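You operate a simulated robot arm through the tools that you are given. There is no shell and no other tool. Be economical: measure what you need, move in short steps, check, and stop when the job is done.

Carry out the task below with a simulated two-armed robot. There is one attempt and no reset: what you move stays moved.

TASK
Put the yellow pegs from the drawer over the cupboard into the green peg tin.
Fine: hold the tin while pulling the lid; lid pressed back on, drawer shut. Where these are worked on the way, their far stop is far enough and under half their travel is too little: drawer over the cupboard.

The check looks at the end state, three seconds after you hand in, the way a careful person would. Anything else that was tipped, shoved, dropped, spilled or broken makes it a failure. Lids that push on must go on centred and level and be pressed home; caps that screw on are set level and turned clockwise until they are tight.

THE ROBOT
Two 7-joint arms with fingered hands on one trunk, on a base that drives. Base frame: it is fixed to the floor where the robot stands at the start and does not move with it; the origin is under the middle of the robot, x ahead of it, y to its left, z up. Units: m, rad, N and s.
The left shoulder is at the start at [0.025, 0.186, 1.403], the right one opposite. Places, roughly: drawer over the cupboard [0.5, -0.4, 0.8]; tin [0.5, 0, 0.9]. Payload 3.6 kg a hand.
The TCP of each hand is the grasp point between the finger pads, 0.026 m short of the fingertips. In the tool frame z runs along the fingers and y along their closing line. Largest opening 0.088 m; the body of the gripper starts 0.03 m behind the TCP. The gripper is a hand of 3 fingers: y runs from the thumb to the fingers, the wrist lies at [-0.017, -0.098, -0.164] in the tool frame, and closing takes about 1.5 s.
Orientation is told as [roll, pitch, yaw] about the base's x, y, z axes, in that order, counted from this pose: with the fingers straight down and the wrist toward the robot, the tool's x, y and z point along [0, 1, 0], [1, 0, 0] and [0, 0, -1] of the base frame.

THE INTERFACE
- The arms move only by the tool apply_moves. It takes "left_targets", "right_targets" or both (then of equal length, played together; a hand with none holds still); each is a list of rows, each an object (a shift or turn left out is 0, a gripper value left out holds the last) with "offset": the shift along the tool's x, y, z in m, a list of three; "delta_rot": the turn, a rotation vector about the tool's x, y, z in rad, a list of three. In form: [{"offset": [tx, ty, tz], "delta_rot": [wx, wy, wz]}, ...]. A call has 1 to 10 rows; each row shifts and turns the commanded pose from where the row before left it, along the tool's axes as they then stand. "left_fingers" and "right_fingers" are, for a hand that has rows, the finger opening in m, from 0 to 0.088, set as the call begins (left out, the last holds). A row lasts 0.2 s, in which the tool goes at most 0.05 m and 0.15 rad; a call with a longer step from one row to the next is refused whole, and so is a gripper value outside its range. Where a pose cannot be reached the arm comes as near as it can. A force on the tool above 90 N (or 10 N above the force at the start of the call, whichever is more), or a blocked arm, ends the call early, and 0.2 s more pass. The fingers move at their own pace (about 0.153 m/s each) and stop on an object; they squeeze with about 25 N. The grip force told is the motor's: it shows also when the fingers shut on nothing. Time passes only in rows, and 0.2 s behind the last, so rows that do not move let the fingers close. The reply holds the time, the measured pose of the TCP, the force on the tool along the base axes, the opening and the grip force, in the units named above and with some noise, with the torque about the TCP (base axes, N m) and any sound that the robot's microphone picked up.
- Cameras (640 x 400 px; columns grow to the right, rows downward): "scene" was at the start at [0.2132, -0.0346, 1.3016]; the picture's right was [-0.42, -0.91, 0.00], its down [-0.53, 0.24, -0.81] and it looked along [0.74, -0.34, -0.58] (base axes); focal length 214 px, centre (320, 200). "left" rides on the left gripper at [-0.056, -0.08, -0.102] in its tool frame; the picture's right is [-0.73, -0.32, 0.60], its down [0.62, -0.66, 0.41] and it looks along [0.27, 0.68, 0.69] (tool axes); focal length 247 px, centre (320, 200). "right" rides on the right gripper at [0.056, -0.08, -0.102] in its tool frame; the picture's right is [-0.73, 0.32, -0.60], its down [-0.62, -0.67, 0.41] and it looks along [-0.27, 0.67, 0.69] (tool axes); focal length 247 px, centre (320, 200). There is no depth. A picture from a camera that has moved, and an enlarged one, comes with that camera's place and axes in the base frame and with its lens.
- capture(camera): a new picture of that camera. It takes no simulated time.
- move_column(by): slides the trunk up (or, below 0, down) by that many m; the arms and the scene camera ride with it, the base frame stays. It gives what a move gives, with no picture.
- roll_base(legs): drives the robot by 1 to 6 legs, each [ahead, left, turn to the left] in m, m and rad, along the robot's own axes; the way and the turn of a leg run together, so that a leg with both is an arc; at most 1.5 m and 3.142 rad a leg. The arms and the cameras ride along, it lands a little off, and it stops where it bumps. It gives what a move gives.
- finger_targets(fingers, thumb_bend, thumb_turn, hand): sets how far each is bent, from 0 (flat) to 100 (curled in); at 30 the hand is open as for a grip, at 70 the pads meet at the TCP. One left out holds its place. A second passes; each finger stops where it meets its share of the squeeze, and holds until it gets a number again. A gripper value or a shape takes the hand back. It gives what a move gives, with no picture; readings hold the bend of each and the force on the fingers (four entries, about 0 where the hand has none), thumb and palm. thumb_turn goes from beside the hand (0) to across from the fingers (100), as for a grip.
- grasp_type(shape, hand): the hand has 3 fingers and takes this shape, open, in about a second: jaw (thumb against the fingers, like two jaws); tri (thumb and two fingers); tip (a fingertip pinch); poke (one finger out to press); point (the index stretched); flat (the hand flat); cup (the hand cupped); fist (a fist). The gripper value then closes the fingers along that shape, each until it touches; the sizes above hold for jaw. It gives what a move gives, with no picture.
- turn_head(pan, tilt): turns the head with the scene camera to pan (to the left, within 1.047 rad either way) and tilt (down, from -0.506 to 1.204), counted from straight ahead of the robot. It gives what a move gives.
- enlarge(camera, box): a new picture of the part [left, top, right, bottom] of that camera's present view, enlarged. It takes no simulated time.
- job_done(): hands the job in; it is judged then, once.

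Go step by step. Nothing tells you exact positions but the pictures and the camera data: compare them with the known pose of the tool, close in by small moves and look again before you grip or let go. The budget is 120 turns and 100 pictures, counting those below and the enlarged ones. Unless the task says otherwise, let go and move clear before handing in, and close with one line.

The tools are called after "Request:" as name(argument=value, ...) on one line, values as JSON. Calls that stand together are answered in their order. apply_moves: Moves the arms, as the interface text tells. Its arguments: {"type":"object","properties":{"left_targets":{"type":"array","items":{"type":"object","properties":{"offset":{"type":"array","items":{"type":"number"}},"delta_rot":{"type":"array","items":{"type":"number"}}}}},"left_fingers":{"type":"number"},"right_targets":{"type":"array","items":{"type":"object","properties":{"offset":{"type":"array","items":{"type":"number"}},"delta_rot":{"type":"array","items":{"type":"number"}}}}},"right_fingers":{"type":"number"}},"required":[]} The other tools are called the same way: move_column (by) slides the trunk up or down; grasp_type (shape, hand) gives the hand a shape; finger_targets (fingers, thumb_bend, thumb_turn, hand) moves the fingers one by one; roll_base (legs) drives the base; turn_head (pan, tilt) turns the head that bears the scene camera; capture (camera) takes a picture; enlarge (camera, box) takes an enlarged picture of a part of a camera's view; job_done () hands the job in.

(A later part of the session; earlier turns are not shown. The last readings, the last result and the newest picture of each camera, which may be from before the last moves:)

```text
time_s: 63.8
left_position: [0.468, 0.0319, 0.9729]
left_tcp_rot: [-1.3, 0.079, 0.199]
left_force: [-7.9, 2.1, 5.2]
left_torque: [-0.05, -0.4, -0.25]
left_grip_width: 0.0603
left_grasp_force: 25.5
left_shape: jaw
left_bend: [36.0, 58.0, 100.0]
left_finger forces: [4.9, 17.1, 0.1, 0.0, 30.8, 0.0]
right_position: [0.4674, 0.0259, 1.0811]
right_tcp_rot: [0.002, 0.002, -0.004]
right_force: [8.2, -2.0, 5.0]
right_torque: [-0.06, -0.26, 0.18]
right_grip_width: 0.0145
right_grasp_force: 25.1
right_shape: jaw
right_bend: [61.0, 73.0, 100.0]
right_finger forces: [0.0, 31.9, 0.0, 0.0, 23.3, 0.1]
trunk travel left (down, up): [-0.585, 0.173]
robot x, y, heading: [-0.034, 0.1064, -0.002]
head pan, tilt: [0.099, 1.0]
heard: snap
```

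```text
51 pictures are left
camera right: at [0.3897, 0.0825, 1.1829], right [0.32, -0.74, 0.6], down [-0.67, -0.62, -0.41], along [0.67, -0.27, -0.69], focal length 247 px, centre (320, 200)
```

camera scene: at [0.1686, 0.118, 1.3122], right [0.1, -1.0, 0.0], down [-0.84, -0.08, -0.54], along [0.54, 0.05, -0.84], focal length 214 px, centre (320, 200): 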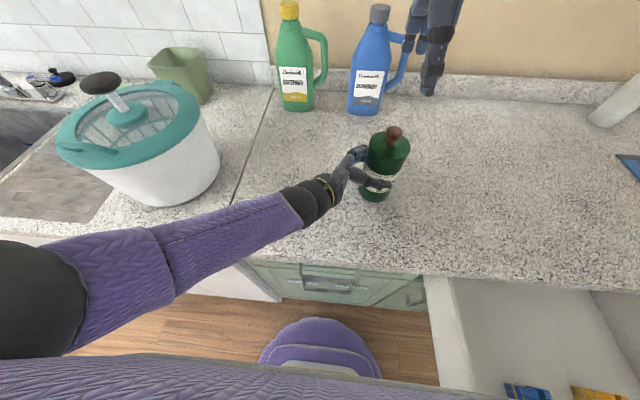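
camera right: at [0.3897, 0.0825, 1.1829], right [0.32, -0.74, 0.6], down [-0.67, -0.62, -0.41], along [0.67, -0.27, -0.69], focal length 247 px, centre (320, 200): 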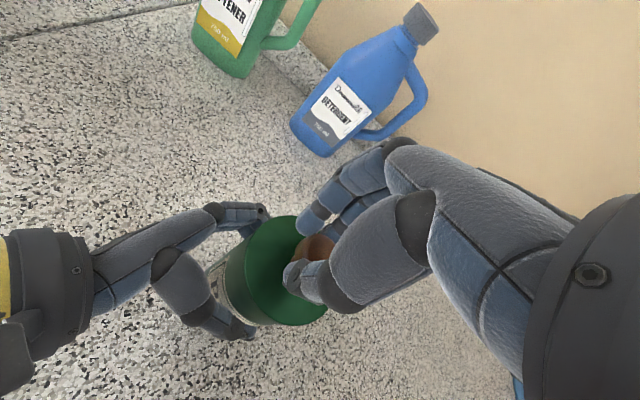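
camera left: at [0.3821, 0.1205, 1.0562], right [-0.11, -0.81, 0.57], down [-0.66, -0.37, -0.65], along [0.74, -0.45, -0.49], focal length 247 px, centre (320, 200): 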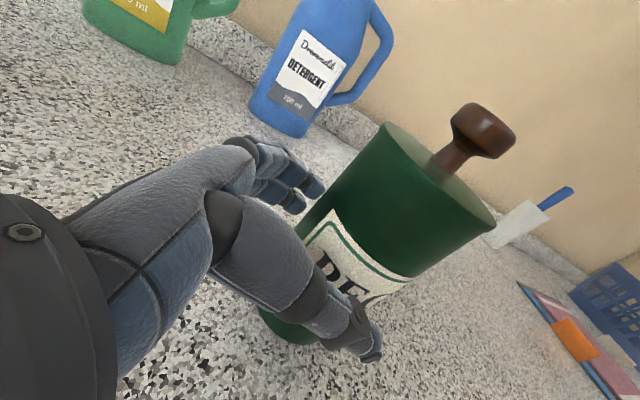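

There was a snap — the lid seems to have started releasing under the grip. I'll lift it straight up slowly while the left hand holds the tin.

Request:
apply_moves(right_targets=[{"offset": [0, 0, -0.005]}, {"offset": [0, 0, -0.01]}, {"offset": [0, 0, -0.01]}, {"offset": [0, 0, -0.015]}, {}])

Request:
enlarge(camera="scene", box=[310, 80, 470, 205])

Request:
capture(camera="right")

```text
time_s: 65.0
left_position: [0.47, 0.0332, 0.9735]
left_tcp_rot: [-1.3, 0.079, 0.2]
left_force: [2.0, 0.1, 1.5]
left_torque: [-0.05, -0.18, 0.05]
left_grip_width: 0.0603
left_grasp_force: 25.3
left_shape: jaw
left_bend: [35.0, 58.0, 99.0]
left_finger forces: [8.2, 17.1, 0.1, 0.0, 25.6, 0.1]
right_position: [0.4688, 0.0256, 1.1195]
right_tcp_rot: [0.001, 0.005, -0.003]
right_force: [0.3, -0.6, -0.5]
right_torque: [0.02, 0.02, 0.02]
right_grip_width: 0.0149
right_grasp_force: 24.3
right_shape: jaw
right_bend: [63.0, 74.0, 97.0]
right_finger forces: [2.6, 23.7, 0.0, 0.0, 25.3, 0.0]
trunk travel left (down, up): [-0.585, 0.173]
robot x, y, heading: [-0.0316, 0.108, -0.005]
head pan, tilt: [0.099, 1.0]
```

```text
3.20 times, centred on (390, 142) of scene
camera zoom: at [0.1691, 0.1189, 1.3121], right [0.1, -1.0, 0.0], down [-0.84, -0.08, -0.54], along [0.54, 0.05, -0.84], focal length 686 px, centre (96, 384)
```

zoom: 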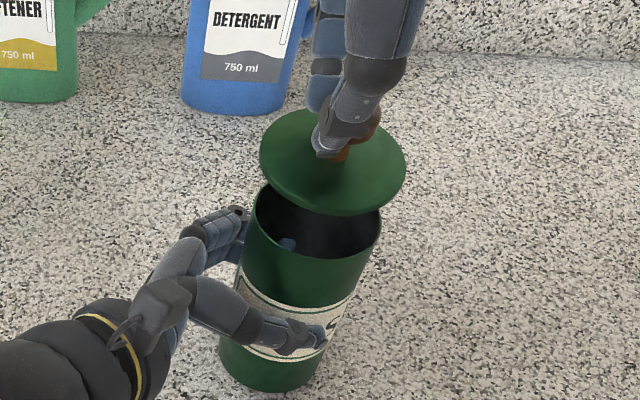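

```text
49 pictures are left
camera right: at [0.3903, 0.0818, 1.2223], right [0.32, -0.74, 0.6], down [-0.67, -0.62, -0.41], along [0.67, -0.27, -0.69], focal length 247 px, centre (320, 200)
```

right: 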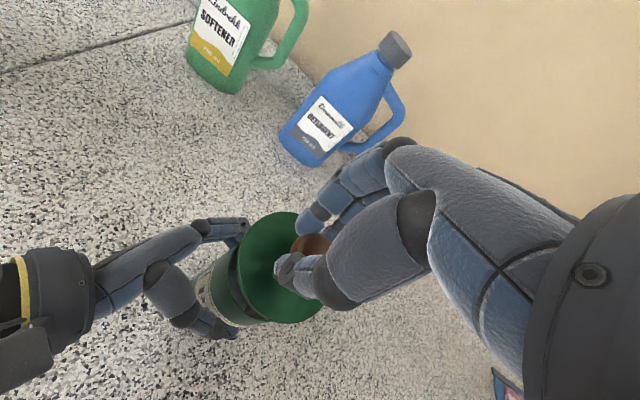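

The lid is off and the tin stays put. I'll carry the lid to a clear spot on the counter at about (0.44, -0.13) and lower it carefully.

Request:
apply_moves(right_targets=[{"offset": [0, 0, -0.03]}, {"offset": [-0.02, -0.005, 0]}, {"offset": [-0.035, -0.005, 0]}, {"offset": [-0.035, -0.005, 0]}, {"offset": [-0.035, -0.005, 0]}, {"offset": [-0.03, 0, 0.03]}, {"offset": [0, 0, 0.04]}, {"offset": [0, 0, 0.04]}, {"offset": [0, 0, 0.03]}, {}])

Request:
capture(camera="scene")

Request:
capture(camera="right")

```text
time_s: 67.2
left_position: [0.469, 0.0326, 0.9717]
left_tcp_rot: [-1.301, 0.079, 0.199]
left_force: [0.7, 0.7, 2.3]
left_torque: [0.01, -0.1, -0.01]
left_grip_width: 0.0603
left_grasp_force: 25.4
left_shape: jaw
left_bend: [35.0, 58.0, 99.0]
left_finger forces: [8.3, 16.5, 0.0, 0.0, 25.7, 0.0]
right_position: [0.4477, -0.1287, 1.0094]
right_tcp_rot: [0.003, 0.005, -0.004]
right_force: [0.0, 0.2, 0.3]
right_torque: [-0.02, -0.03, 0.02]
right_grip_width: 0.0151
right_grasp_force: 24.2
right_shape: jaw
right_bend: [63.0, 74.0, 96.0]
right_finger forces: [3.0, 23.4, 0.0, 0.0, 25.2, 0.0]
trunk travel left (down, up): [-0.585, 0.173]
robot x, y, heading: [-0.0316, 0.1105, -0.002]
head pan, tilt: [0.099, 1.0]
```

```text
48 pictures are left
camera scene: at [0.1689, 0.1189, 1.3121], right [0.1, -1.0, 0.0], down [-0.84, -0.08, -0.54], along [0.54, 0.05, -0.84], focal length 214 px, centre (320, 200)
```

scene: 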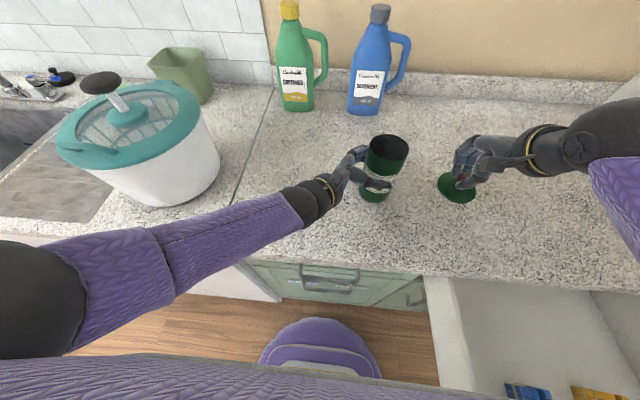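

```text
47 pictures are left
camera right: at [0.3705, -0.072, 1.1103], right [0.32, -0.74, 0.6], down [-0.67, -0.62, -0.41], along [0.67, -0.27, -0.69], focal length 247 px, centre (320, 200)
```

right: 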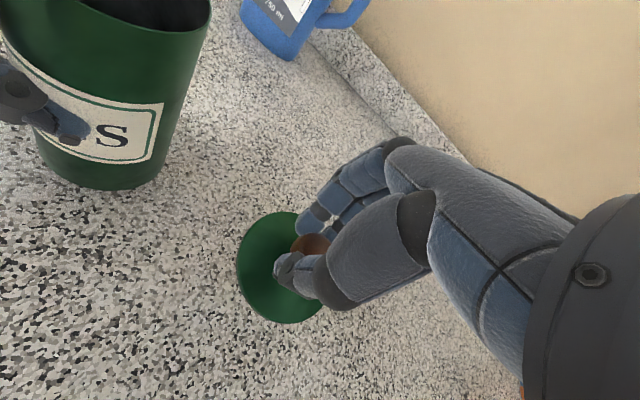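

The lid hangs about level over a clear patch. I'll lower it in small steps and watch the force.

Request:
apply_moves(right_targets=[{"offset": [0, 0, 0.02]}, {"offset": [0, 0, 0.012]}, {}])

Request:
apply_moves(right_targets=[{"offset": [0, 0, 0.005]}, {"offset": [0, 0, 0.003]}, {}])

Request:
enlarge(camera="scene", box=[410, 120, 538, 220])

```text
time_s: 68.0
left_position: [0.4688, 0.0324, 0.9718]
left_tcp_rot: [-1.301, 0.08, 0.2]
left_force: [0.0, -0.3, 1.2]
left_torque: [-0.01, -0.07, -0.01]
left_grip_width: 0.0602
left_grasp_force: 24.8
left_shape: jaw
left_bend: [35.0, 58.0, 99.0]
left_finger forces: [8.5, 16.5, 0.0, 0.0, 25.7, 0.0]
right_position: [0.4484, -0.129, 0.9767]
right_tcp_rot: [0.001, 0.002, -0.005]
right_force: [-0.7, 0.4, -0.6]
right_torque: [0.01, -0.04, -0.03]
right_grip_width: 0.0149
right_grasp_force: 25.1
right_shape: jaw
right_bend: [63.0, 74.0, 96.0]
right_finger forces: [3.0, 23.4, 0.0, 0.1, 25.3, 0.0]
trunk travel left (down, up): [-0.585, 0.173]
robot x, y, heading: [-0.0341, 0.1086, -0.001]
head pan, tilt: [0.099, 1.0]
```

```text
time_s: 68.8
left_position: [0.4691, 0.0328, 0.9722]
left_tcp_rot: [-1.301, 0.08, 0.199]
left_force: [0.2, 0.2, 2.0]
left_torque: [0.01, -0.11, -0.01]
left_grip_width: 0.0605
left_grasp_force: 25.0
left_shape: jaw
left_bend: [35.0, 58.0, 99.0]
left_finger forces: [8.4, 16.3, 0.0, 0.1, 25.6, 0.0]
right_position: [0.4463, -0.1301, 0.9686]
right_tcp_rot: [0.002, 0.004, -0.003]
right_force: [-0.1, 0.5, 0.0]
right_torque: [0.01, -0.02, 0.02]
right_grip_width: 0.015
right_grasp_force: 24.6
right_shape: jaw
right_bend: [63.0, 74.0, 96.0]
right_finger forces: [3.0, 23.5, 0.0, 0.0, 25.4, 0.0]
trunk travel left (down, up): [-0.585, 0.173]
robot x, y, heading: [-0.0291, 0.11, -0.004]
head pan, tilt: [0.099, 1.0]
```

```text
4.00 times, centred on (474, 170) of scene
camera zoom: at [0.1689, 0.1189, 1.3121], right [0.1, -1.0, 0.0], down [-0.84, -0.08, -0.54], along [0.54, 0.05, -0.84], focal length 858 px, centre (-296, 320)
```

zoom: 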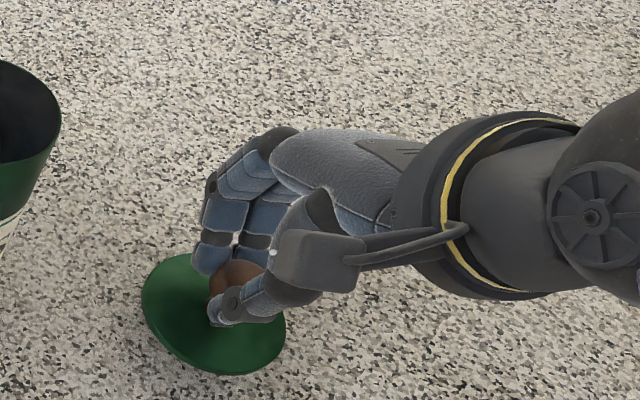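

The lid tilts a bit to the right, and there's no contact yet. I'll keep lowering in small steps.

Request:
apply_moves(right_targets=[{"offset": [0, 0, 0.004]}, {"offset": [0, 0, 0.003]}, {}])

Request:
apply_moves(right_targets=[{"offset": [0, 0, 0.004]}, {"offset": [0, 0, 0.002]}, {}])

Request:
enlarge(camera="scene", box=[410, 120, 538, 220])

```text
time_s: 69.6
left_position: [0.4686, 0.0322, 0.9726]
left_tcp_rot: [-1.301, 0.079, 0.198]
left_force: [0.1, -0.2, 1.8]
left_torque: [0.02, -0.08, 0.03]
left_grip_width: 0.0602
left_grasp_force: 24.7
left_shape: jaw
left_bend: [35.0, 58.0, 99.0]
left_finger forces: [8.4, 16.3, 0.0, 0.0, 25.6, 0.0]
right_position: [0.4475, -0.1301, 0.9623]
right_tcp_rot: [0.001, 0.004, -0.003]
right_force: [-1.2, 0.3, 0.4]
right_torque: [-0.01, -0.01, -0.02]
right_grip_width: 0.0155
right_grasp_force: 24.8
right_shape: jaw
right_bend: [63.0, 74.0, 96.0]
right_finger forces: [3.0, 23.6, 0.0, 0.0, 25.3, 0.1]
trunk travel left (down, up): [-0.585, 0.173]
robot x, y, heading: [-0.032, 0.1126, -0.003]
head pan, tilt: [0.099, 1.0]
```

```text
time_s: 70.4
left_position: [0.4691, 0.0315, 0.9736]
left_tcp_rot: [-1.3, 0.08, 0.198]
left_force: [0.4, 0.9, 1.9]
left_torque: [-0.03, -0.06, -0.02]
left_grip_width: 0.0603
left_grasp_force: 25.4
left_shape: jaw
left_bend: [35.0, 58.0, 99.0]
left_finger forces: [8.4, 16.4, 0.0, 0.0, 25.6, 0.0]
right_position: [0.4482, -0.1301, 0.9582]
right_tcp_rot: [0.001, 0.003, -0.003]
right_force: [0.7, 1.0, 0.1]
right_torque: [-0.01, 0.02, -0.01]
right_grip_width: 0.015
right_grasp_force: 24.7
right_shape: jaw
right_bend: [63.0, 74.0, 96.0]
right_finger forces: [3.1, 23.5, 0.0, 0.1, 25.2, 0.0]
trunk travel left (down, up): [-0.585, 0.173]
robot x, y, heading: [-0.0292, 0.1085, -0.0]
head pan, tilt: [0.099, 1.0]
```

```text
4.00 times, centred on (474, 170) of scene
camera zoom: at [0.1689, 0.119, 1.3121], right [0.1, -1.0, 0.0], down [-0.84, -0.08, -0.54], along [0.54, 0.05, -0.84], focal length 858 px, centre (-296, 320)
```

zoom: 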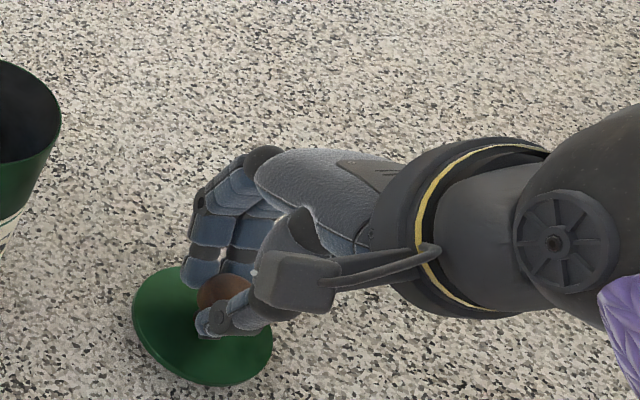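

Still no contact; continuing down.

Request:
apply_moves(right_targets=[{"offset": [0, 0, 0.003]}, {"offset": [0, 0, 0.002]}, {}])

Request:
apply_moves(right_targets=[{"offset": [0, 0, 0.003]}, {"offset": [0, 0, 0.002]}, {}])

Request:
enlarge(camera="scene", box=[410, 120, 538, 220])

```text
time_s: 71.2
left_position: [0.4683, 0.0317, 0.9725]
left_tcp_rot: [-1.301, 0.08, 0.2]
left_force: [0.2, -0.2, 2.1]
left_torque: [-0.05, -0.11, 0.0]
left_grip_width: 0.0602
left_grasp_force: 24.3
left_shape: jaw
left_bend: [35.0, 58.0, 99.0]
left_finger forces: [8.4, 16.4, 0.1, 0.0, 25.7, 0.1]
right_position: [0.4493, -0.13, 0.9521]
right_tcp_rot: [0.003, 0.001, -0.003]
right_force: [0.9, 0.3, 3.4]
right_torque: [0.02, 0.01, -0.03]
right_grip_width: 0.0151
right_grasp_force: 25.5
right_shape: jaw
right_bend: [63.0, 75.0, 96.0]
right_finger forces: [4.1, 24.3, 0.0, 0.0, 25.8, 0.0]
trunk travel left (down, up): [-0.585, 0.173]
robot x, y, heading: [-0.0304, 0.111, -0.002]
head pan, tilt: [0.099, 1.0]
```

```text
time_s: 72.0
left_position: [0.4668, 0.0327, 0.9732]
left_tcp_rot: [-1.299, 0.08, 0.199]
left_force: [-0.5, -0.6, -0.1]
left_torque: [0.0, 0.01, -0.01]
left_grip_width: 0.0604
left_grasp_force: 25.1
left_shape: jaw
left_bend: [35.0, 58.0, 99.0]
left_finger forces: [8.7, 15.6, 0.0, 0.0, 25.6, 0.0]
right_position: [0.4488, -0.1283, 0.9504]
right_tcp_rot: [0.003, -0.005, -0.003]
right_force: [0.5, -1.4, 23.3]
right_torque: [0.01, 0.17, 0.03]
right_grip_width: 0.0167
right_grasp_force: 25.3
right_shape: jaw
right_bend: [63.0, 75.0, 96.0]
right_finger forces: [5.1, 27.7, 0.0, 0.0, 29.5, 0.0]
trunk travel left (down, up): [-0.585, 0.173]
robot x, y, heading: [-0.0329, 0.1117, -0.0]
head pan, tilt: [0.099, 1.0]
```

```text
4.00 times, centred on (474, 170) of scene
camera zoom: at [0.1673, 0.1195, 1.3126], right [0.1, -1.0, 0.0], down [-0.84, -0.08, -0.54], along [0.54, 0.05, -0.84], focal length 858 px, centre (-296, 320)
```

zoom: 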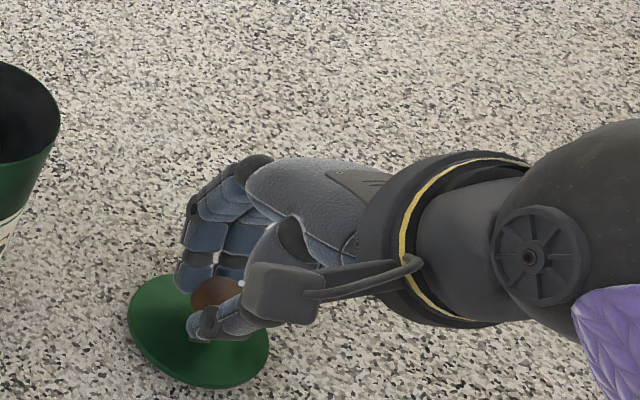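

The lid is on the counter. I'll release it and lift the right hand straight up.

Request:
apply_moves(right_fingers=0.07, right_targets=[{"offset": [0, 0, -0.001]}, {}, {}, {}, {}])

Request:
apply_moves(right_fingers=0.088, right_targets=[{"offset": [0, 0, -0.02]}, {"offset": [0, 0, -0.03]}, {"offset": [0, 0, -0.04]}, {"offset": [0, 0, -0.04]}, {"offset": [0, 0, -0.04]}, {}])

Request:
capture(camera="scene")

```text
time_s: 73.2
left_position: [0.4687, 0.0324, 0.972]
left_tcp_rot: [-1.3, 0.081, 0.201]
left_force: [-0.3, 0.4, 0.9]
left_torque: [-0.01, -0.09, -0.05]
left_grip_width: 0.0604
left_grasp_force: 25.6
left_shape: jaw
left_bend: [35.0, 58.0, 99.0]
left_finger forces: [9.0, 15.4, 0.0, 0.1, 25.5, 0.0]
right_position: [0.4482, -0.1292, 0.9473]
right_tcp_rot: [0.002, 0.003, -0.003]
right_force: [0.6, -0.3, 0.2]
right_torque: [-0.04, -0.04, 0.03]
right_grip_width: 0.0696
right_grasp_force: 0.1
right_shape: jaw
right_bend: [33.0, 47.0, 99.0]
right_finger forces: [0.0, 0.0, 0.0, 0.0, 0.1, 0.0]
trunk travel left (down, up): [-0.585, 0.173]
robot x, y, heading: [-0.0298, 0.1096, 0.001]
head pan, tilt: [0.099, 1.0]
```

```text
time_s: 74.6
left_position: [0.4694, 0.0321, 0.972]
left_tcp_rot: [-1.3, 0.08, 0.198]
left_force: [1.1, 0.0, 0.9]
left_torque: [0.01, -0.09, 0.02]
left_grip_width: 0.0602
left_grasp_force: 25.1
left_shape: jaw
left_bend: [35.0, 58.0, 99.0]
left_finger forces: [9.0, 15.7, 0.0, 0.0, 25.5, 0.0]
right_position: [0.448, -0.1305, 1.1174]
right_tcp_rot: [0.001, 0.002, -0.003]
right_force: [0.1, 0.1, 0.1]
right_torque: [0.01, 0.01, -0.02]
right_grip_width: 0.0878
right_grasp_force: 0.1
right_shape: jaw
right_bend: [30.0, 30.0, 98.0]
right_finger forces: [0.0, 0.0, 0.0, 0.0, 0.0, 0.0]
trunk travel left (down, up): [-0.585, 0.173]
robot x, y, heading: [-0.0344, 0.1144, -0.0]
head pan, tilt: [0.099, 1.0]
```

```text
43 pictures are left
camera scene: at [0.1689, 0.1189, 1.3121], right [0.1, -1.0, 0.0], down [-0.84, -0.08, -0.54], along [0.54, 0.05, -0.84], focal length 214 px, centre (320, 200)
```

scene: 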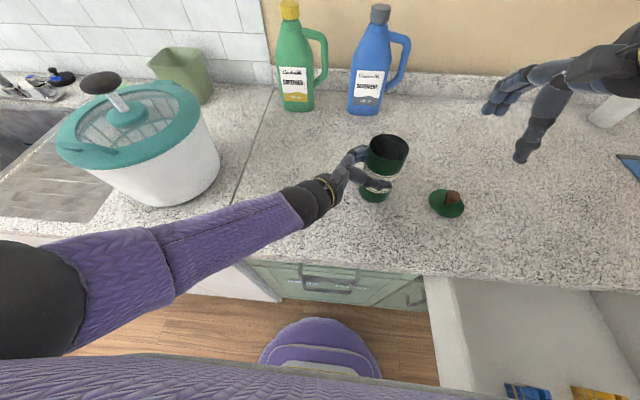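

The lid rests knob-up on the counter. With the left hand still steadying the tin, I'll look at the pegs in the drawer.

Request:
turn_head(pan=-1.0, tilt=1.0)

Request:
capture(camera="scene")

```text
time_s: 75.9
left_position: [0.4687, 0.0323, 0.9722]
left_tcp_rot: [-1.3, 0.08, 0.199]
left_force: [-1.1, 0.6, 0.7]
left_torque: [-0.01, -0.11, -0.03]
left_grip_width: 0.0604
left_grasp_force: 25.0
left_shape: jaw
left_bend: [35.0, 58.0, 99.0]
left_finger forces: [8.9, 15.6, 0.0, 0.0, 25.6, 0.0]
right_position: [0.4481, -0.1289, 1.1173]
right_tcp_rot: [0.002, 0.003, -0.004]
right_force: [-0.1, -0.3, 0.4]
right_torque: [-0.02, -0.02, 0.02]
right_grip_width: 0.0877
right_grasp_force: 0.0
right_shape: jaw
right_bend: [30.0, 30.0, 98.0]
right_finger forces: [0.1, 0.0, 0.0, 0.0, 0.0, 0.1]
trunk travel left (down, up): [-0.585, 0.173]
robot x, y, heading: [-0.035, 0.1104, -0.009]
head pan, tilt: [-1.0, 1.0]
```

```text
42 pictures are left
camera scene: at [0.1372, 0.0535, 1.3121], right [-0.84, -0.54, 0.0], down [-0.45, 0.71, -0.54], along [0.29, -0.46, -0.84], focal length 214 px, centre (320, 200)
```

scene: 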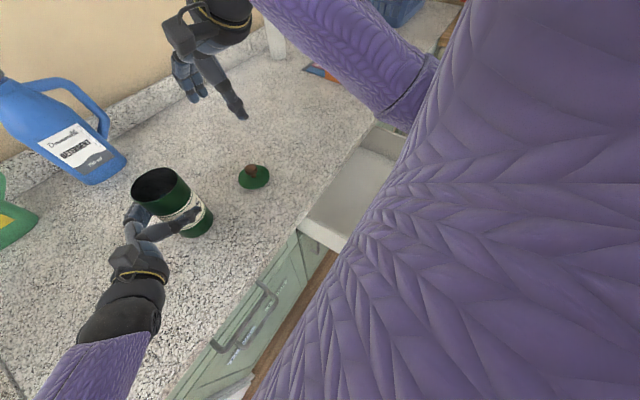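

My body blocks the view at that pan; I'll try a middle setting.

Request:
turn_head(pan=-0.4, tilt=1.1)

Request:
capture(camera="scene")

```text
time_s: 76.9
left_position: [0.4677, 0.0329, 0.9727]
left_tcp_rot: [-1.3, 0.08, 0.199]
left_force: [-0.3, -0.9, 0.8]
left_torque: [-0.03, -0.09, 0.0]
left_grip_width: 0.0603
left_grasp_force: 24.8
left_shape: jaw
left_bend: [35.0, 58.0, 99.0]
left_finger forces: [9.0, 15.6, 0.0, 0.0, 25.5, 0.0]
right_position: [0.4481, -0.1298, 1.1173]
right_tcp_rot: [0.001, 0.004, -0.004]
right_force: [0.3, 0.7, 0.3]
right_torque: [0.02, -0.03, 0.0]
right_grip_width: 0.0877
right_grasp_force: 0.0
right_shape: jaw
right_bend: [30.0, 30.0, 98.0]
right_finger forces: [0.0, 0.0, 0.1, 0.1, 0.0, 0.0]
trunk travel left (down, up): [-0.585, 0.173]
robot x, y, heading: [-0.0276, 0.1078, -0.004]
head pan, tilt: [-0.4, 1.1]
```

```text
41 pictures are left
camera scene: at [0.1577, 0.0874, 1.3055], right [-0.39, -0.92, 0.0], down [-0.82, 0.35, -0.45], along [0.42, -0.18, -0.89], focal length 214 px, centre (320, 200)
```

scene: 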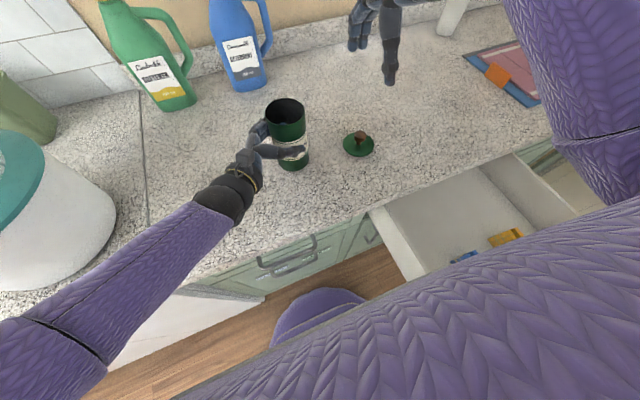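

The yellow bundle's top is at about (0.126, -0.42, 0.78), and the drawer floor is near 0.70. I'll bring the right hand above it.

Request:
apply_moves(right_targets=[{"offset": [-0.033, -0.036, 0]}, {"offset": [-0.033, -0.036, 0]}, {"offset": [-0.033, -0.036, 0]}, {"offset": [-0.033, -0.036, 0]}, {"offset": [-0.033, -0.036, 0]}, {"offset": [-0.033, -0.036, 0]}, {"offset": [-0.033, -0.036, 0]}, {"offset": [-0.033, -0.036, 0]}, {"offset": [-0.031, -0.034, 0.03]}, {"offset": [0, 0, 0.04]}])

Request:
capture(camera="right")

Request:
capture(camera="scene")

```text
refused: row 9 steps farther than a row can; nothing moved
```

```text
40 pictures are left
camera right: at [0.3709, -0.0731, 1.219], right [0.32, -0.74, 0.6], down [-0.67, -0.62, -0.41], along [0.67, -0.27, -0.69], focal length 247 px, centre (320, 200)
```

right: 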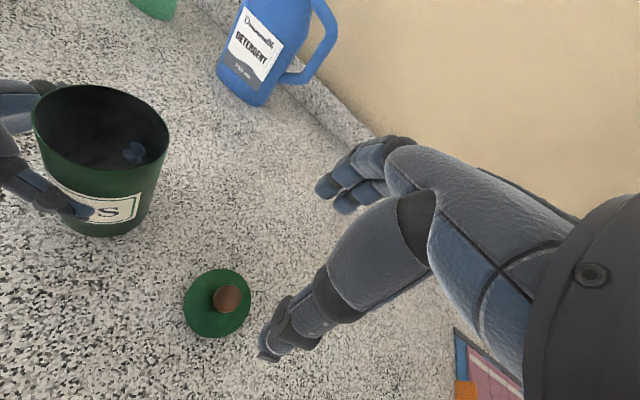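

```text
39 pictures are left
camera scene: at [0.1577, 0.0874, 1.3055], right [-0.39, -0.92, 0.0], down [-0.82, 0.35, -0.45], along [0.42, -0.18, -0.89], focal length 214 px, centre (320, 200)
```

scene: 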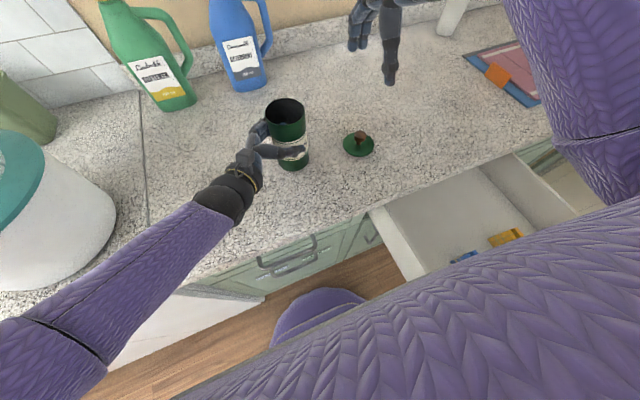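

The refusal was just one row too long; I'll resend with shorter rows.

Request:
apply_moves(right_targets=[{"offset": [-0.033, -0.036, 0]}, {"offset": [-0.033, -0.036, 0]}, {"offset": [-0.033, -0.036, 0]}, {"offset": [-0.033, -0.036, 0]}, {"offset": [-0.033, -0.036, 0]}, {"offset": [-0.033, -0.036, 0]}, {"offset": [-0.033, -0.036, 0]}, {"offset": [-0.033, -0.036, 0]}, {"offset": [-0.031, -0.034, 0]}, {"offset": [0, 0, 0.04]}])

Request:
capture(camera="right")

Request:
capture(camera="scene")

```text
time_s: 79.1
left_position: [0.4696, 0.0323, 0.9727]
left_tcp_rot: [-1.299, 0.081, 0.198]
left_force: [-0.8, 0.1, 2.6]
left_torque: [-0.01, -0.05, -0.02]
left_grip_width: 0.0603
left_grasp_force: 25.1
left_shape: jaw
left_bend: [35.0, 58.0, 99.0]
left_finger forces: [9.2, 14.8, 0.1, 0.1, 25.6, 0.0]
right_position: [0.1239, -0.4248, 1.0793]
right_tcp_rot: [0.002, 0.003, -0.003]
right_force: [0.0, 0.5, 0.5]
right_torque: [-0.02, 0.01, -0.02]
right_grip_width: 0.0877
right_grasp_force: 0.0
right_shape: jaw
right_bend: [30.0, 30.0, 98.0]
right_finger forces: [0.1, 0.1, 0.0, 0.0, 0.0, 0.0]
trunk travel left (down, up): [-0.585, 0.173]
robot x, y, heading: [-0.0321, 0.1091, -0.002]
head pan, tilt: [-0.4, 1.1]
```

```text
38 pictures are left
camera right: at [0.0458, -0.3685, 1.1805], right [0.32, -0.74, 0.6], down [-0.67, -0.62, -0.41], along [0.67, -0.27, -0.69], focal length 247 px, centre (320, 200)
```

right: 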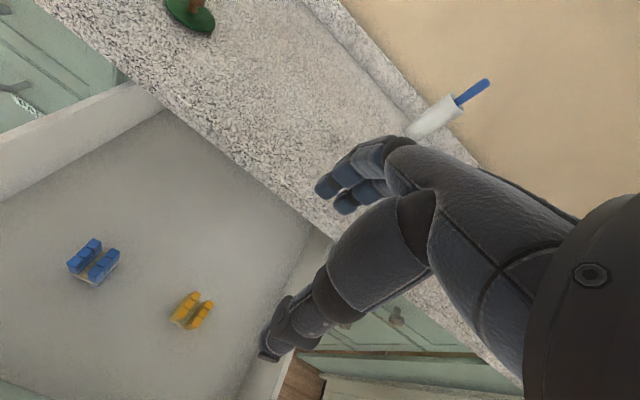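

```text
37 pictures are left
camera scene: at [0.1579, 0.0873, 1.3055], right [-0.39, -0.92, 0.0], down [-0.82, 0.35, -0.45], along [0.42, -0.18, -0.89], focal length 214 px, centre (320, 200)
```

scene: 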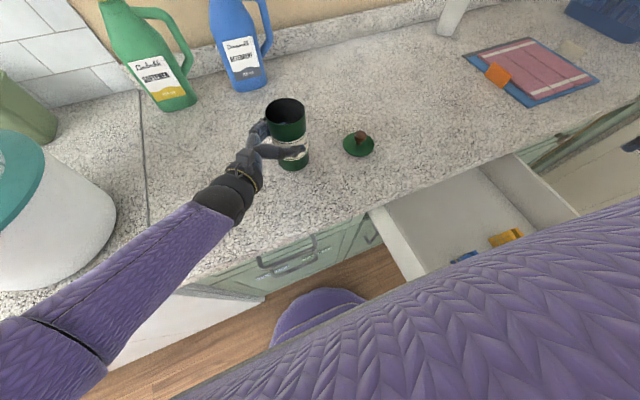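

The hand is right above the yellow bundle at (0.122, -0.423). Descending to just above it.

Request:
apply_moves(right_targets=[{"offset": [0, 0, 0.04]}, {"offset": [0, 0, 0.04]}, {"offset": [0, 0, 0.04]}, {"offset": [0, 0, 0.04]}, {"offset": [0, 0, 0.04]}, {"offset": [0, 0, 0.04]}, {}])

Request:
capture(camera="right")

```text
time_s: 80.7
left_position: [0.4688, 0.0329, 0.9728]
left_tcp_rot: [-1.302, 0.08, 0.198]
left_force: [0.5, -0.1, 1.1]
left_torque: [-0.03, -0.09, -0.01]
left_grip_width: 0.0601
left_grasp_force: 25.3
left_shape: jaw
left_bend: [35.0, 58.0, 99.0]
left_finger forces: [9.1, 15.3, 0.0, 0.0, 25.5, 0.1]
right_position: [0.1244, -0.4219, 0.84]
right_tcp_rot: [0.003, 0.005, -0.003]
right_force: [0.2, 0.2, 0.6]
right_torque: [0.01, 0.01, 0.0]
right_grip_width: 0.0877
right_grasp_force: 0.1
right_shape: jaw
right_bend: [30.0, 30.0, 98.0]
right_finger forces: [0.0, 0.0, 0.0, 0.0, 0.0, 0.0]
trunk travel left (down, up): [-0.585, 0.173]
robot x, y, heading: [-0.0339, 0.1127, -0.002]
head pan, tilt: [-0.4, 1.1]
```

```text
36 pictures are left
camera right: at [0.0462, -0.3653, 0.9405], right [0.32, -0.74, 0.6], down [-0.67, -0.62, -0.41], along [0.67, -0.27, -0.69], focal length 247 px, centre (320, 200)
```

right: 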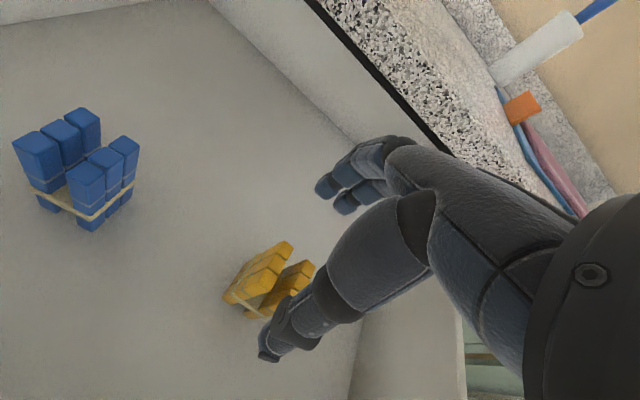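

Aligned. Descending the last bit so the pads take the upper half of the bundle.

Request:
apply_moves(right_targets=[{"offset": [0, 0, 0.03]}, {"offset": [0, 0, 0.025]}, {"offset": [0, 0, 0.02]}, {}])

Request:
capture(camera="right")

```text
time_s: 81.7
left_position: [0.4687, 0.0318, 0.9723]
left_tcp_rot: [-1.301, 0.081, 0.199]
left_force: [0.8, 0.2, 0.7]
left_torque: [-0.03, -0.09, -0.01]
left_grip_width: 0.0601
left_grasp_force: 25.0
left_shape: jaw
left_bend: [35.0, 58.0, 99.0]
left_finger forces: [9.0, 15.5, 0.0, 0.0, 25.5, 0.1]
right_position: [0.1241, -0.4226, 0.7645]
right_tcp_rot: [0.003, 0.002, -0.001]
right_force: [-0.5, -1.0, 0.5]
right_torque: [0.0, -0.01, 0.01]
right_grip_width: 0.0879
right_grasp_force: 0.0
right_shape: jaw
right_bend: [30.0, 30.0, 98.0]
right_finger forces: [0.0, 0.1, 0.1, 0.0, 0.1, 0.0]
trunk travel left (down, up): [-0.585, 0.173]
robot x, y, heading: [-0.0309, 0.1102, -0.004]
head pan, tilt: [-0.4, 1.1]
```

```text
35 pictures are left
camera right: at [0.0462, -0.3668, 0.8661], right [0.32, -0.74, 0.6], down [-0.67, -0.62, -0.41], along [0.67, -0.27, -0.69], focal length 247 px, centre (320, 200)
```

right: 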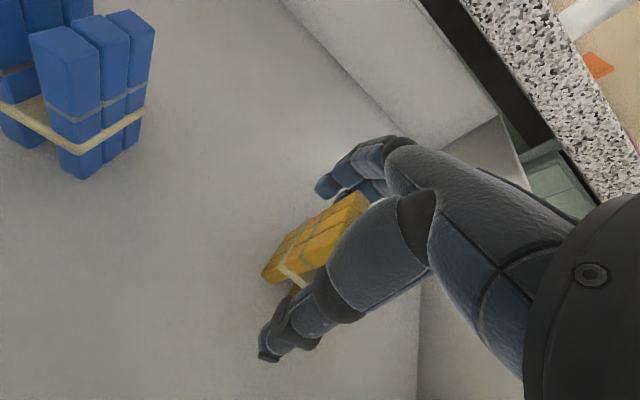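

The bundle sits between thumb and fingers. Closing.

Request:
apply_moves(right_fingers=0.015, right_targets=[{}, {}, {}, {}, {}, {}, {}])

Request:
apply_moves(right_targets=[{"offset": [0, 0, -0.02]}, {"offset": [0, 0, -0.03]}, {"offset": [0, 0, -0.03]}, {}])

Request:
capture(camera="right")

```text
time_s: 83.3
left_position: [0.469, 0.031, 0.9723]
left_tcp_rot: [-1.3, 0.08, 0.2]
left_force: [0.2, 0.9, 1.0]
left_torque: [0.04, -0.08, -0.04]
left_grip_width: 0.0603
left_grasp_force: 25.0
left_shape: jaw
left_bend: [35.0, 58.0, 99.0]
left_finger forces: [9.1, 15.3, 0.1, 0.1, 25.6, 0.0]
right_position: [0.1232, -0.4237, 0.764]
right_tcp_rot: [0.001, 0.004, -0.003]
right_force: [-0.4, 0.3, 0.3]
right_torque: [-0.01, 0.0, 0.02]
right_grip_width: 0.0309
right_grasp_force: 25.0
right_shape: jaw
right_bend: [50.0, 72.0, 100.0]
right_finger forces: [12.7, 10.0, 0.0, 0.1, 22.6, 0.0]
trunk travel left (down, up): [-0.585, 0.173]
robot x, y, heading: [-0.0348, 0.1121, -0.006]
head pan, tilt: [-0.4, 1.1]
```

```text
time_s: 84.3
left_position: [0.4684, 0.0321, 0.9718]
left_tcp_rot: [-1.301, 0.079, 0.198]
left_force: [-0.7, -0.2, 0.7]
left_torque: [-0.02, -0.07, 0.0]
left_grip_width: 0.0606
left_grasp_force: 24.9
left_shape: jaw
left_bend: [35.0, 58.0, 99.0]
left_finger forces: [9.0, 15.3, 0.0, 0.0, 25.7, 0.0]
right_position: [0.1248, -0.4241, 0.8429]
right_tcp_rot: [0.002, 0.004, -0.004]
right_force: [-0.4, -0.1, -1.1]
right_torque: [0.01, 0.02, 0.01]
right_grip_width: 0.0308
right_grasp_force: 25.0
right_shape: jaw
right_bend: [50.0, 72.0, 100.0]
right_finger forces: [12.6, 10.0, 0.1, 0.0, 22.6, 0.0]
trunk travel left (down, up): [-0.585, 0.173]
robot x, y, heading: [-0.0338, 0.111, -0.001]
head pan, tilt: [-0.4, 1.1]
```

```text
34 pictures are left
camera right: at [0.0483, -0.3672, 0.9449], right [0.32, -0.74, 0.6], down [-0.67, -0.62, -0.41], along [0.67, -0.27, -0.69], focal length 247 px, centre (320, 200)
```

right: 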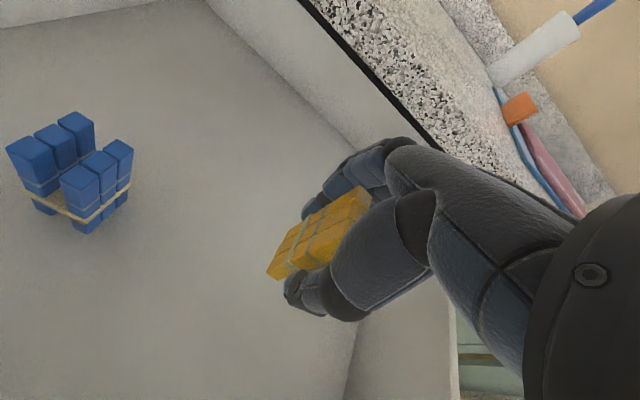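

The bundle is firmly held. I'll raise it and carry it back over the tin.

Request:
apply_moves(right_targets=[{"offset": [0, 0, -0.045]}, {"offset": [0, 0, -0.045]}, {"offset": [0, 0, -0.045]}, {"offset": [0, 0, -0.045]}, {"offset": [0, 0, -0.045]}, {"offset": [0, 0, -0.045]}, {}])

Request:
apply_moves(right_targets=[{"offset": [0.035, 0.027, -0.012]}, {"offset": [0.035, 0.027, -0.012]}, {"offset": [0.035, 0.027, -0.012]}, {"offset": [0.035, 0.027, -0.012]}, {"offset": [0.035, 0.027, -0.012]}, {"offset": [0.035, 0.027, 0]}, {"offset": [0.035, 0.027, 0]}, {"offset": [0.035, 0.027, 0]}, {"offset": [0.035, 0.027, 0]}, {"offset": [0.035, 0.027, 0]}])

Request:
turn_head(pan=0.1, tilt=1.0)

Request:
capture(camera="scene")

Request:
capture(camera="right")

```text
time_s: 85.9
left_position: [0.4692, 0.0329, 0.9717]
left_tcp_rot: [-1.3, 0.08, 0.2]
left_force: [0.2, 0.1, 1.5]
left_torque: [-0.04, -0.05, -0.02]
left_grip_width: 0.0604
left_grasp_force: 25.0
left_shape: jaw
left_bend: [35.0, 58.0, 99.0]
left_finger forces: [9.1, 15.4, 0.0, 0.1, 25.6, 0.0]
right_position: [0.1243, -0.4268, 1.1158]
right_tcp_rot: [0.001, 0.004, -0.002]
right_force: [0.6, -0.4, -0.2]
right_torque: [0.04, -0.01, 0.01]
right_grip_width: 0.0308
right_grasp_force: 25.0
right_shape: jaw
right_bend: [50.0, 72.0, 100.0]
right_finger forces: [12.4, 10.2, 0.0, 0.0, 22.6, 0.0]
trunk travel left (down, up): [-0.585, 0.173]
robot x, y, heading: [-0.0321, 0.1076, -0.008]
head pan, tilt: [-0.4, 1.1]
```

```text
time_s: 88.1
left_position: [0.4696, 0.0323, 0.9732]
left_tcp_rot: [-1.301, 0.079, 0.2]
left_force: [0.6, 0.2, 2.3]
left_torque: [0.01, -0.1, 0.01]
left_grip_width: 0.0603
left_grasp_force: 25.6
left_shape: jaw
left_bend: [35.0, 58.0, 99.0]
left_finger forces: [9.5, 14.6, 0.0, 0.0, 25.5, 0.1]
right_position: [0.4029, -0.0788, 1.1674]
right_tcp_rot: [0.001, 0.005, -0.003]
right_force: [0.4, -0.2, -0.8]
right_torque: [0.0, -0.03, 0.0]
right_grip_width: 0.0307
right_grasp_force: 25.0
right_shape: jaw
right_bend: [50.0, 72.0, 100.0]
right_finger forces: [12.4, 10.4, 0.1, 0.0, 22.6, 0.1]
right hand out of reach, approached as far as the arm can: row 5
trunk travel left (down, up): [-0.585, 0.173]
robot x, y, heading: [-0.0321, 0.1092, -0.007]
head pan, tilt: [-0.4, 1.1]
```

```text
time_s: 89.0
left_position: [0.4684, 0.0333, 0.9719]
left_tcp_rot: [-1.299, 0.08, 0.199]
left_force: [0.3, -0.1, 1.3]
left_torque: [-0.01, -0.1, -0.02]
left_grip_width: 0.0602
left_grasp_force: 25.1
left_shape: jaw
left_bend: [35.0, 58.0, 99.0]
left_finger forces: [9.2, 15.4, 0.1, 0.0, 25.6, 0.1]
right_position: [0.4028, -0.0817, 1.1667]
right_tcp_rot: [0.002, 0.005, -0.005]
right_force: [0.9, 0.2, -0.8]
right_torque: [-0.02, 0.02, 0.02]
right_grip_width: 0.0304
right_grasp_force: 25.5
right_shape: jaw
right_bend: [50.0, 72.0, 100.0]
right_finger forces: [12.3, 10.4, 0.1, 0.1, 22.7, 0.0]
trunk travel left (down, up): [-0.585, 0.173]
robot x, y, heading: [-0.0324, 0.1108, 0.001]
head pan, tilt: [0.099, 1.0]
```

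```text
33 pictures are left
camera scene: at [0.1689, 0.119, 1.3121], right [0.1, -1.0, 0.0], down [-0.84, -0.08, -0.54], along [0.54, 0.05, -0.84], focal length 214 px, centre (320, 200)
```

scene: 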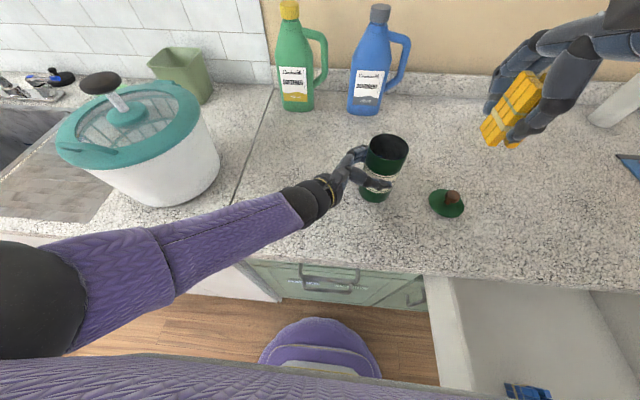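

```text
32 pictures are left
camera right: at [0.3248, -0.0243, 1.2686], right [0.32, -0.74, 0.6], down [-0.67, -0.62, -0.41], along [0.67, -0.27, -0.69], focal length 247 px, centre (320, 200)
```

right: 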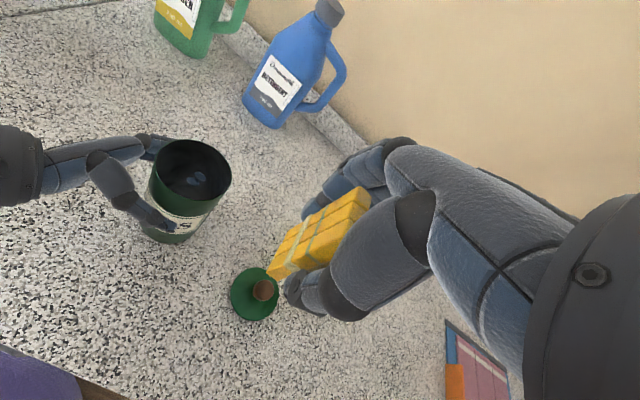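

Tin mouth centre is about (0.467, 0.022). I'll move the bundle right above it, staying high.

Request:
apply_moves(right_targets=[{"offset": [0.035, 0.023, 0]}, {"offset": [0.035, 0.023, 0]}, {"offset": [0.033, 0.021, 0]}, {}])

Request:
enlarge(camera="scene", box=[310, 20, 518, 150])

Request:
capture(camera="right")

```text
time_s: 90.0
left_position: [0.4691, 0.0318, 0.9713]
left_tcp_rot: [-1.3, 0.08, 0.198]
left_force: [-0.8, 1.3, 2.1]
left_torque: [0.0, -0.07, 0.02]
left_grip_width: 0.0604
left_grasp_force: 25.1
left_shape: jaw
left_bend: [35.0, 58.0, 99.0]
left_finger forces: [9.0, 15.6, 0.0, 0.0, 25.6, 0.0]
right_position: [0.4695, 0.0231, 1.1684]
right_tcp_rot: [0.001, 0.003, -0.001]
right_force: [0.4, -0.2, -0.2]
right_torque: [0.0, -0.03, 0.04]
right_grip_width: 0.0307
right_grasp_force: 25.1
right_shape: jaw
right_bend: [50.0, 72.0, 100.0]
right_finger forces: [12.2, 10.4, 0.0, 0.1, 22.6, 0.0]
trunk travel left (down, up): [-0.585, 0.173]
robot x, y, heading: [-0.0323, 0.1111, 0.004]
head pan, tilt: [0.099, 1.0]
```

```text
3.08 times, centred on (414, 85) of scene
camera zoom: at [0.1687, 0.1181, 1.3122], right [0.1, -1.0, 0.0], down [-0.84, -0.08, -0.54], along [0.54, 0.05, -0.84], focal length 660 px, centre (31, 554)
```

zoom: 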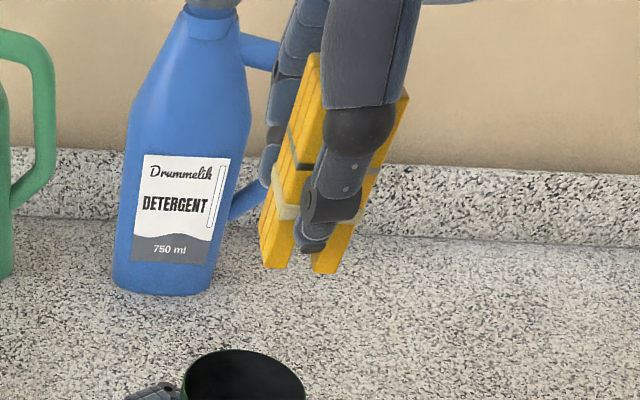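

```text
30 pictures are left
camera right: at [0.3919, 0.0799, 1.2698], right [0.32, -0.74, 0.6], down [-0.67, -0.62, -0.41], along [0.67, -0.27, -0.69], focal length 247 px, centre (320, 200)
```

right: 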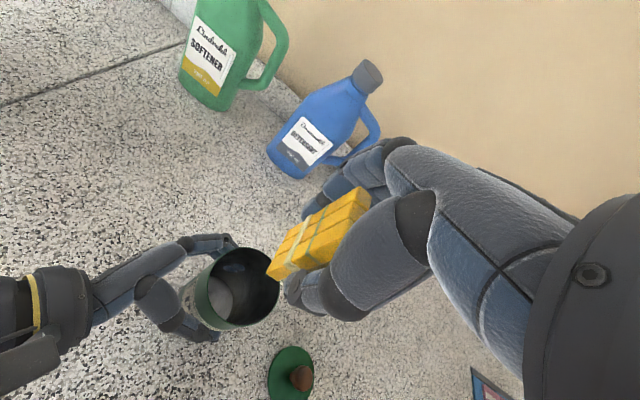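

The bundle's bottom is just below the fingertips, near (0.459, 0.023). I'll shift 5 mm forward and lower until its feet are just inside the mouth.

Request:
apply_moves(right_targets=[{"offset": [0, 0.005, 0.03]}, {"offset": [0, 0, 0.03]}, {"offset": [0, 0, 0.02]}, {"offset": [0, 0, 0.008]}, {}])

Request:
enlarge(camera="scene", box=[310, 80, 470, 205])

Request:
capture(camera="right")

```text
time_s: 91.2
left_position: [0.4694, 0.0323, 0.973]
left_tcp_rot: [-1.3, 0.081, 0.198]
left_force: [-1.3, 0.0, 2.2]
left_torque: [0.0, -0.06, -0.02]
left_grip_width: 0.0602
left_grasp_force: 24.7
left_shape: jaw
left_bend: [35.0, 58.0, 99.0]
left_finger forces: [9.2, 15.1, 0.1, 0.0, 25.5, 0.0]
right_position: [0.4746, 0.0252, 1.0819]
right_tcp_rot: [0.002, 0.004, -0.004]
right_force: [0.1, 1.1, 0.0]
right_torque: [0.0, 0.01, 0.02]
right_grip_width: 0.0307
right_grasp_force: 25.1
right_shape: jaw
right_bend: [50.0, 72.0, 100.0]
right_finger forces: [12.2, 10.5, 0.0, 0.0, 22.6, 0.1]
trunk travel left (down, up): [-0.585, 0.173]
robot x, y, heading: [-0.0348, 0.1081, 0.001]
head pan, tilt: [0.099, 1.0]
```

```text
3.20 times, centred on (390, 142) of scene
camera zoom: at [0.1689, 0.119, 1.3121], right [0.1, -1.0, 0.0], down [-0.84, -0.08, -0.54], along [0.54, 0.05, -0.84], focal length 686 px, centre (96, 384)
```

zoom: 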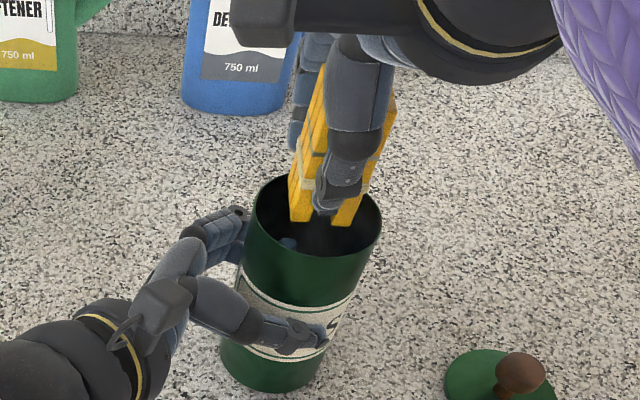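

```text
28 pictures are left
camera right: at [0.3977, 0.0812, 1.1841], right [0.32, -0.74, 0.6], down [-0.67, -0.62, -0.41], along [0.67, -0.27, -0.69], focal length 247 px, centre (320, 200)
```

right: 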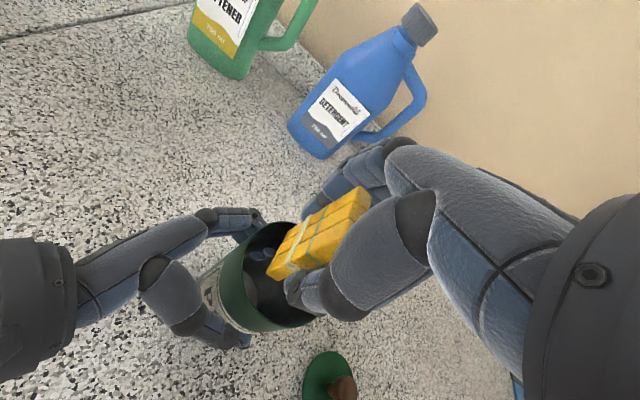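

The feet are centred over the mouth. I'll lower 1 cm more and open slightly to let the bundle drop in.

Request:
apply_moves(right_targets=[{"offset": [0, 0, 0.006]}, {"offset": [0, 0, 0.005]}, {}])

Request:
apply_moves(right_fingers=0.055, right_targets=[{}, {}, {}, {}])

Request:
capture(camera="right")

```text
time_s: 92.0
left_position: [0.4687, 0.0325, 0.9735]
left_tcp_rot: [-1.299, 0.08, 0.201]
left_force: [0.9, -1.0, 2.8]
left_torque: [0.0, -0.07, 0.0]
left_grip_width: 0.0606
left_grasp_force: 25.4
left_shape: jaw
left_bend: [35.0, 58.0, 99.0]
left_finger forces: [9.0, 15.1, 0.0, 0.1, 25.6, 0.2]
right_position: [0.476, 0.0242, 1.0712]
right_tcp_rot: [0.003, 0.003, -0.004]
right_force: [0.8, 0.0, -0.9]
right_torque: [0.0, -0.01, 0.01]
right_grip_width: 0.0305
right_grasp_force: 25.1
right_shape: jaw
right_bend: [50.0, 72.0, 100.0]
right_finger forces: [12.0, 10.4, 0.0, 0.0, 22.7, 0.1]
trunk travel left (down, up): [-0.585, 0.173]
robot x, y, heading: [-0.0314, 0.1101, -0.005]
head pan, tilt: [0.099, 1.0]
```

```text
time_s: 93.0
left_position: [0.4692, 0.0324, 0.9727]
left_tcp_rot: [-1.301, 0.079, 0.201]
left_force: [-0.7, 1.2, 0.9]
left_torque: [0.0, -0.11, -0.02]
left_grip_width: 0.0603
left_grasp_force: 25.0
left_shape: jaw
left_bend: [35.0, 58.0, 99.0]
left_finger forces: [9.0, 15.4, 0.0, 0.0, 25.6, 0.1]
right_position: [0.4745, 0.025, 1.0717]
right_tcp_rot: [0.003, 0.004, -0.003]
right_force: [-0.3, 0.6, 0.1]
right_torque: [0.01, 0.02, 0.01]
right_grip_width: 0.0546
right_grasp_force: 0.0
right_shape: jaw
right_bend: [38.0, 61.0, 100.0]
right_finger forces: [0.1, 0.0, 0.0, 0.1, 0.0, 0.0]
trunk travel left (down, up): [-0.585, 0.173]
robot x, y, heading: [-0.0311, 0.1107, 0.001]
head pan, tilt: [0.099, 1.0]
```

```text
27 pictures are left
camera right: at [0.3973, 0.081, 1.1734], right [0.32, -0.74, 0.6], down [-0.67, -0.62, -0.41], along [0.67, -0.27, -0.69], focal length 247 px, centre (320, 200)
```

right: 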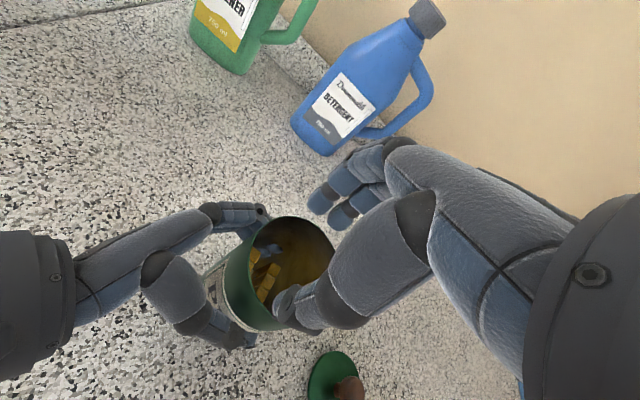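

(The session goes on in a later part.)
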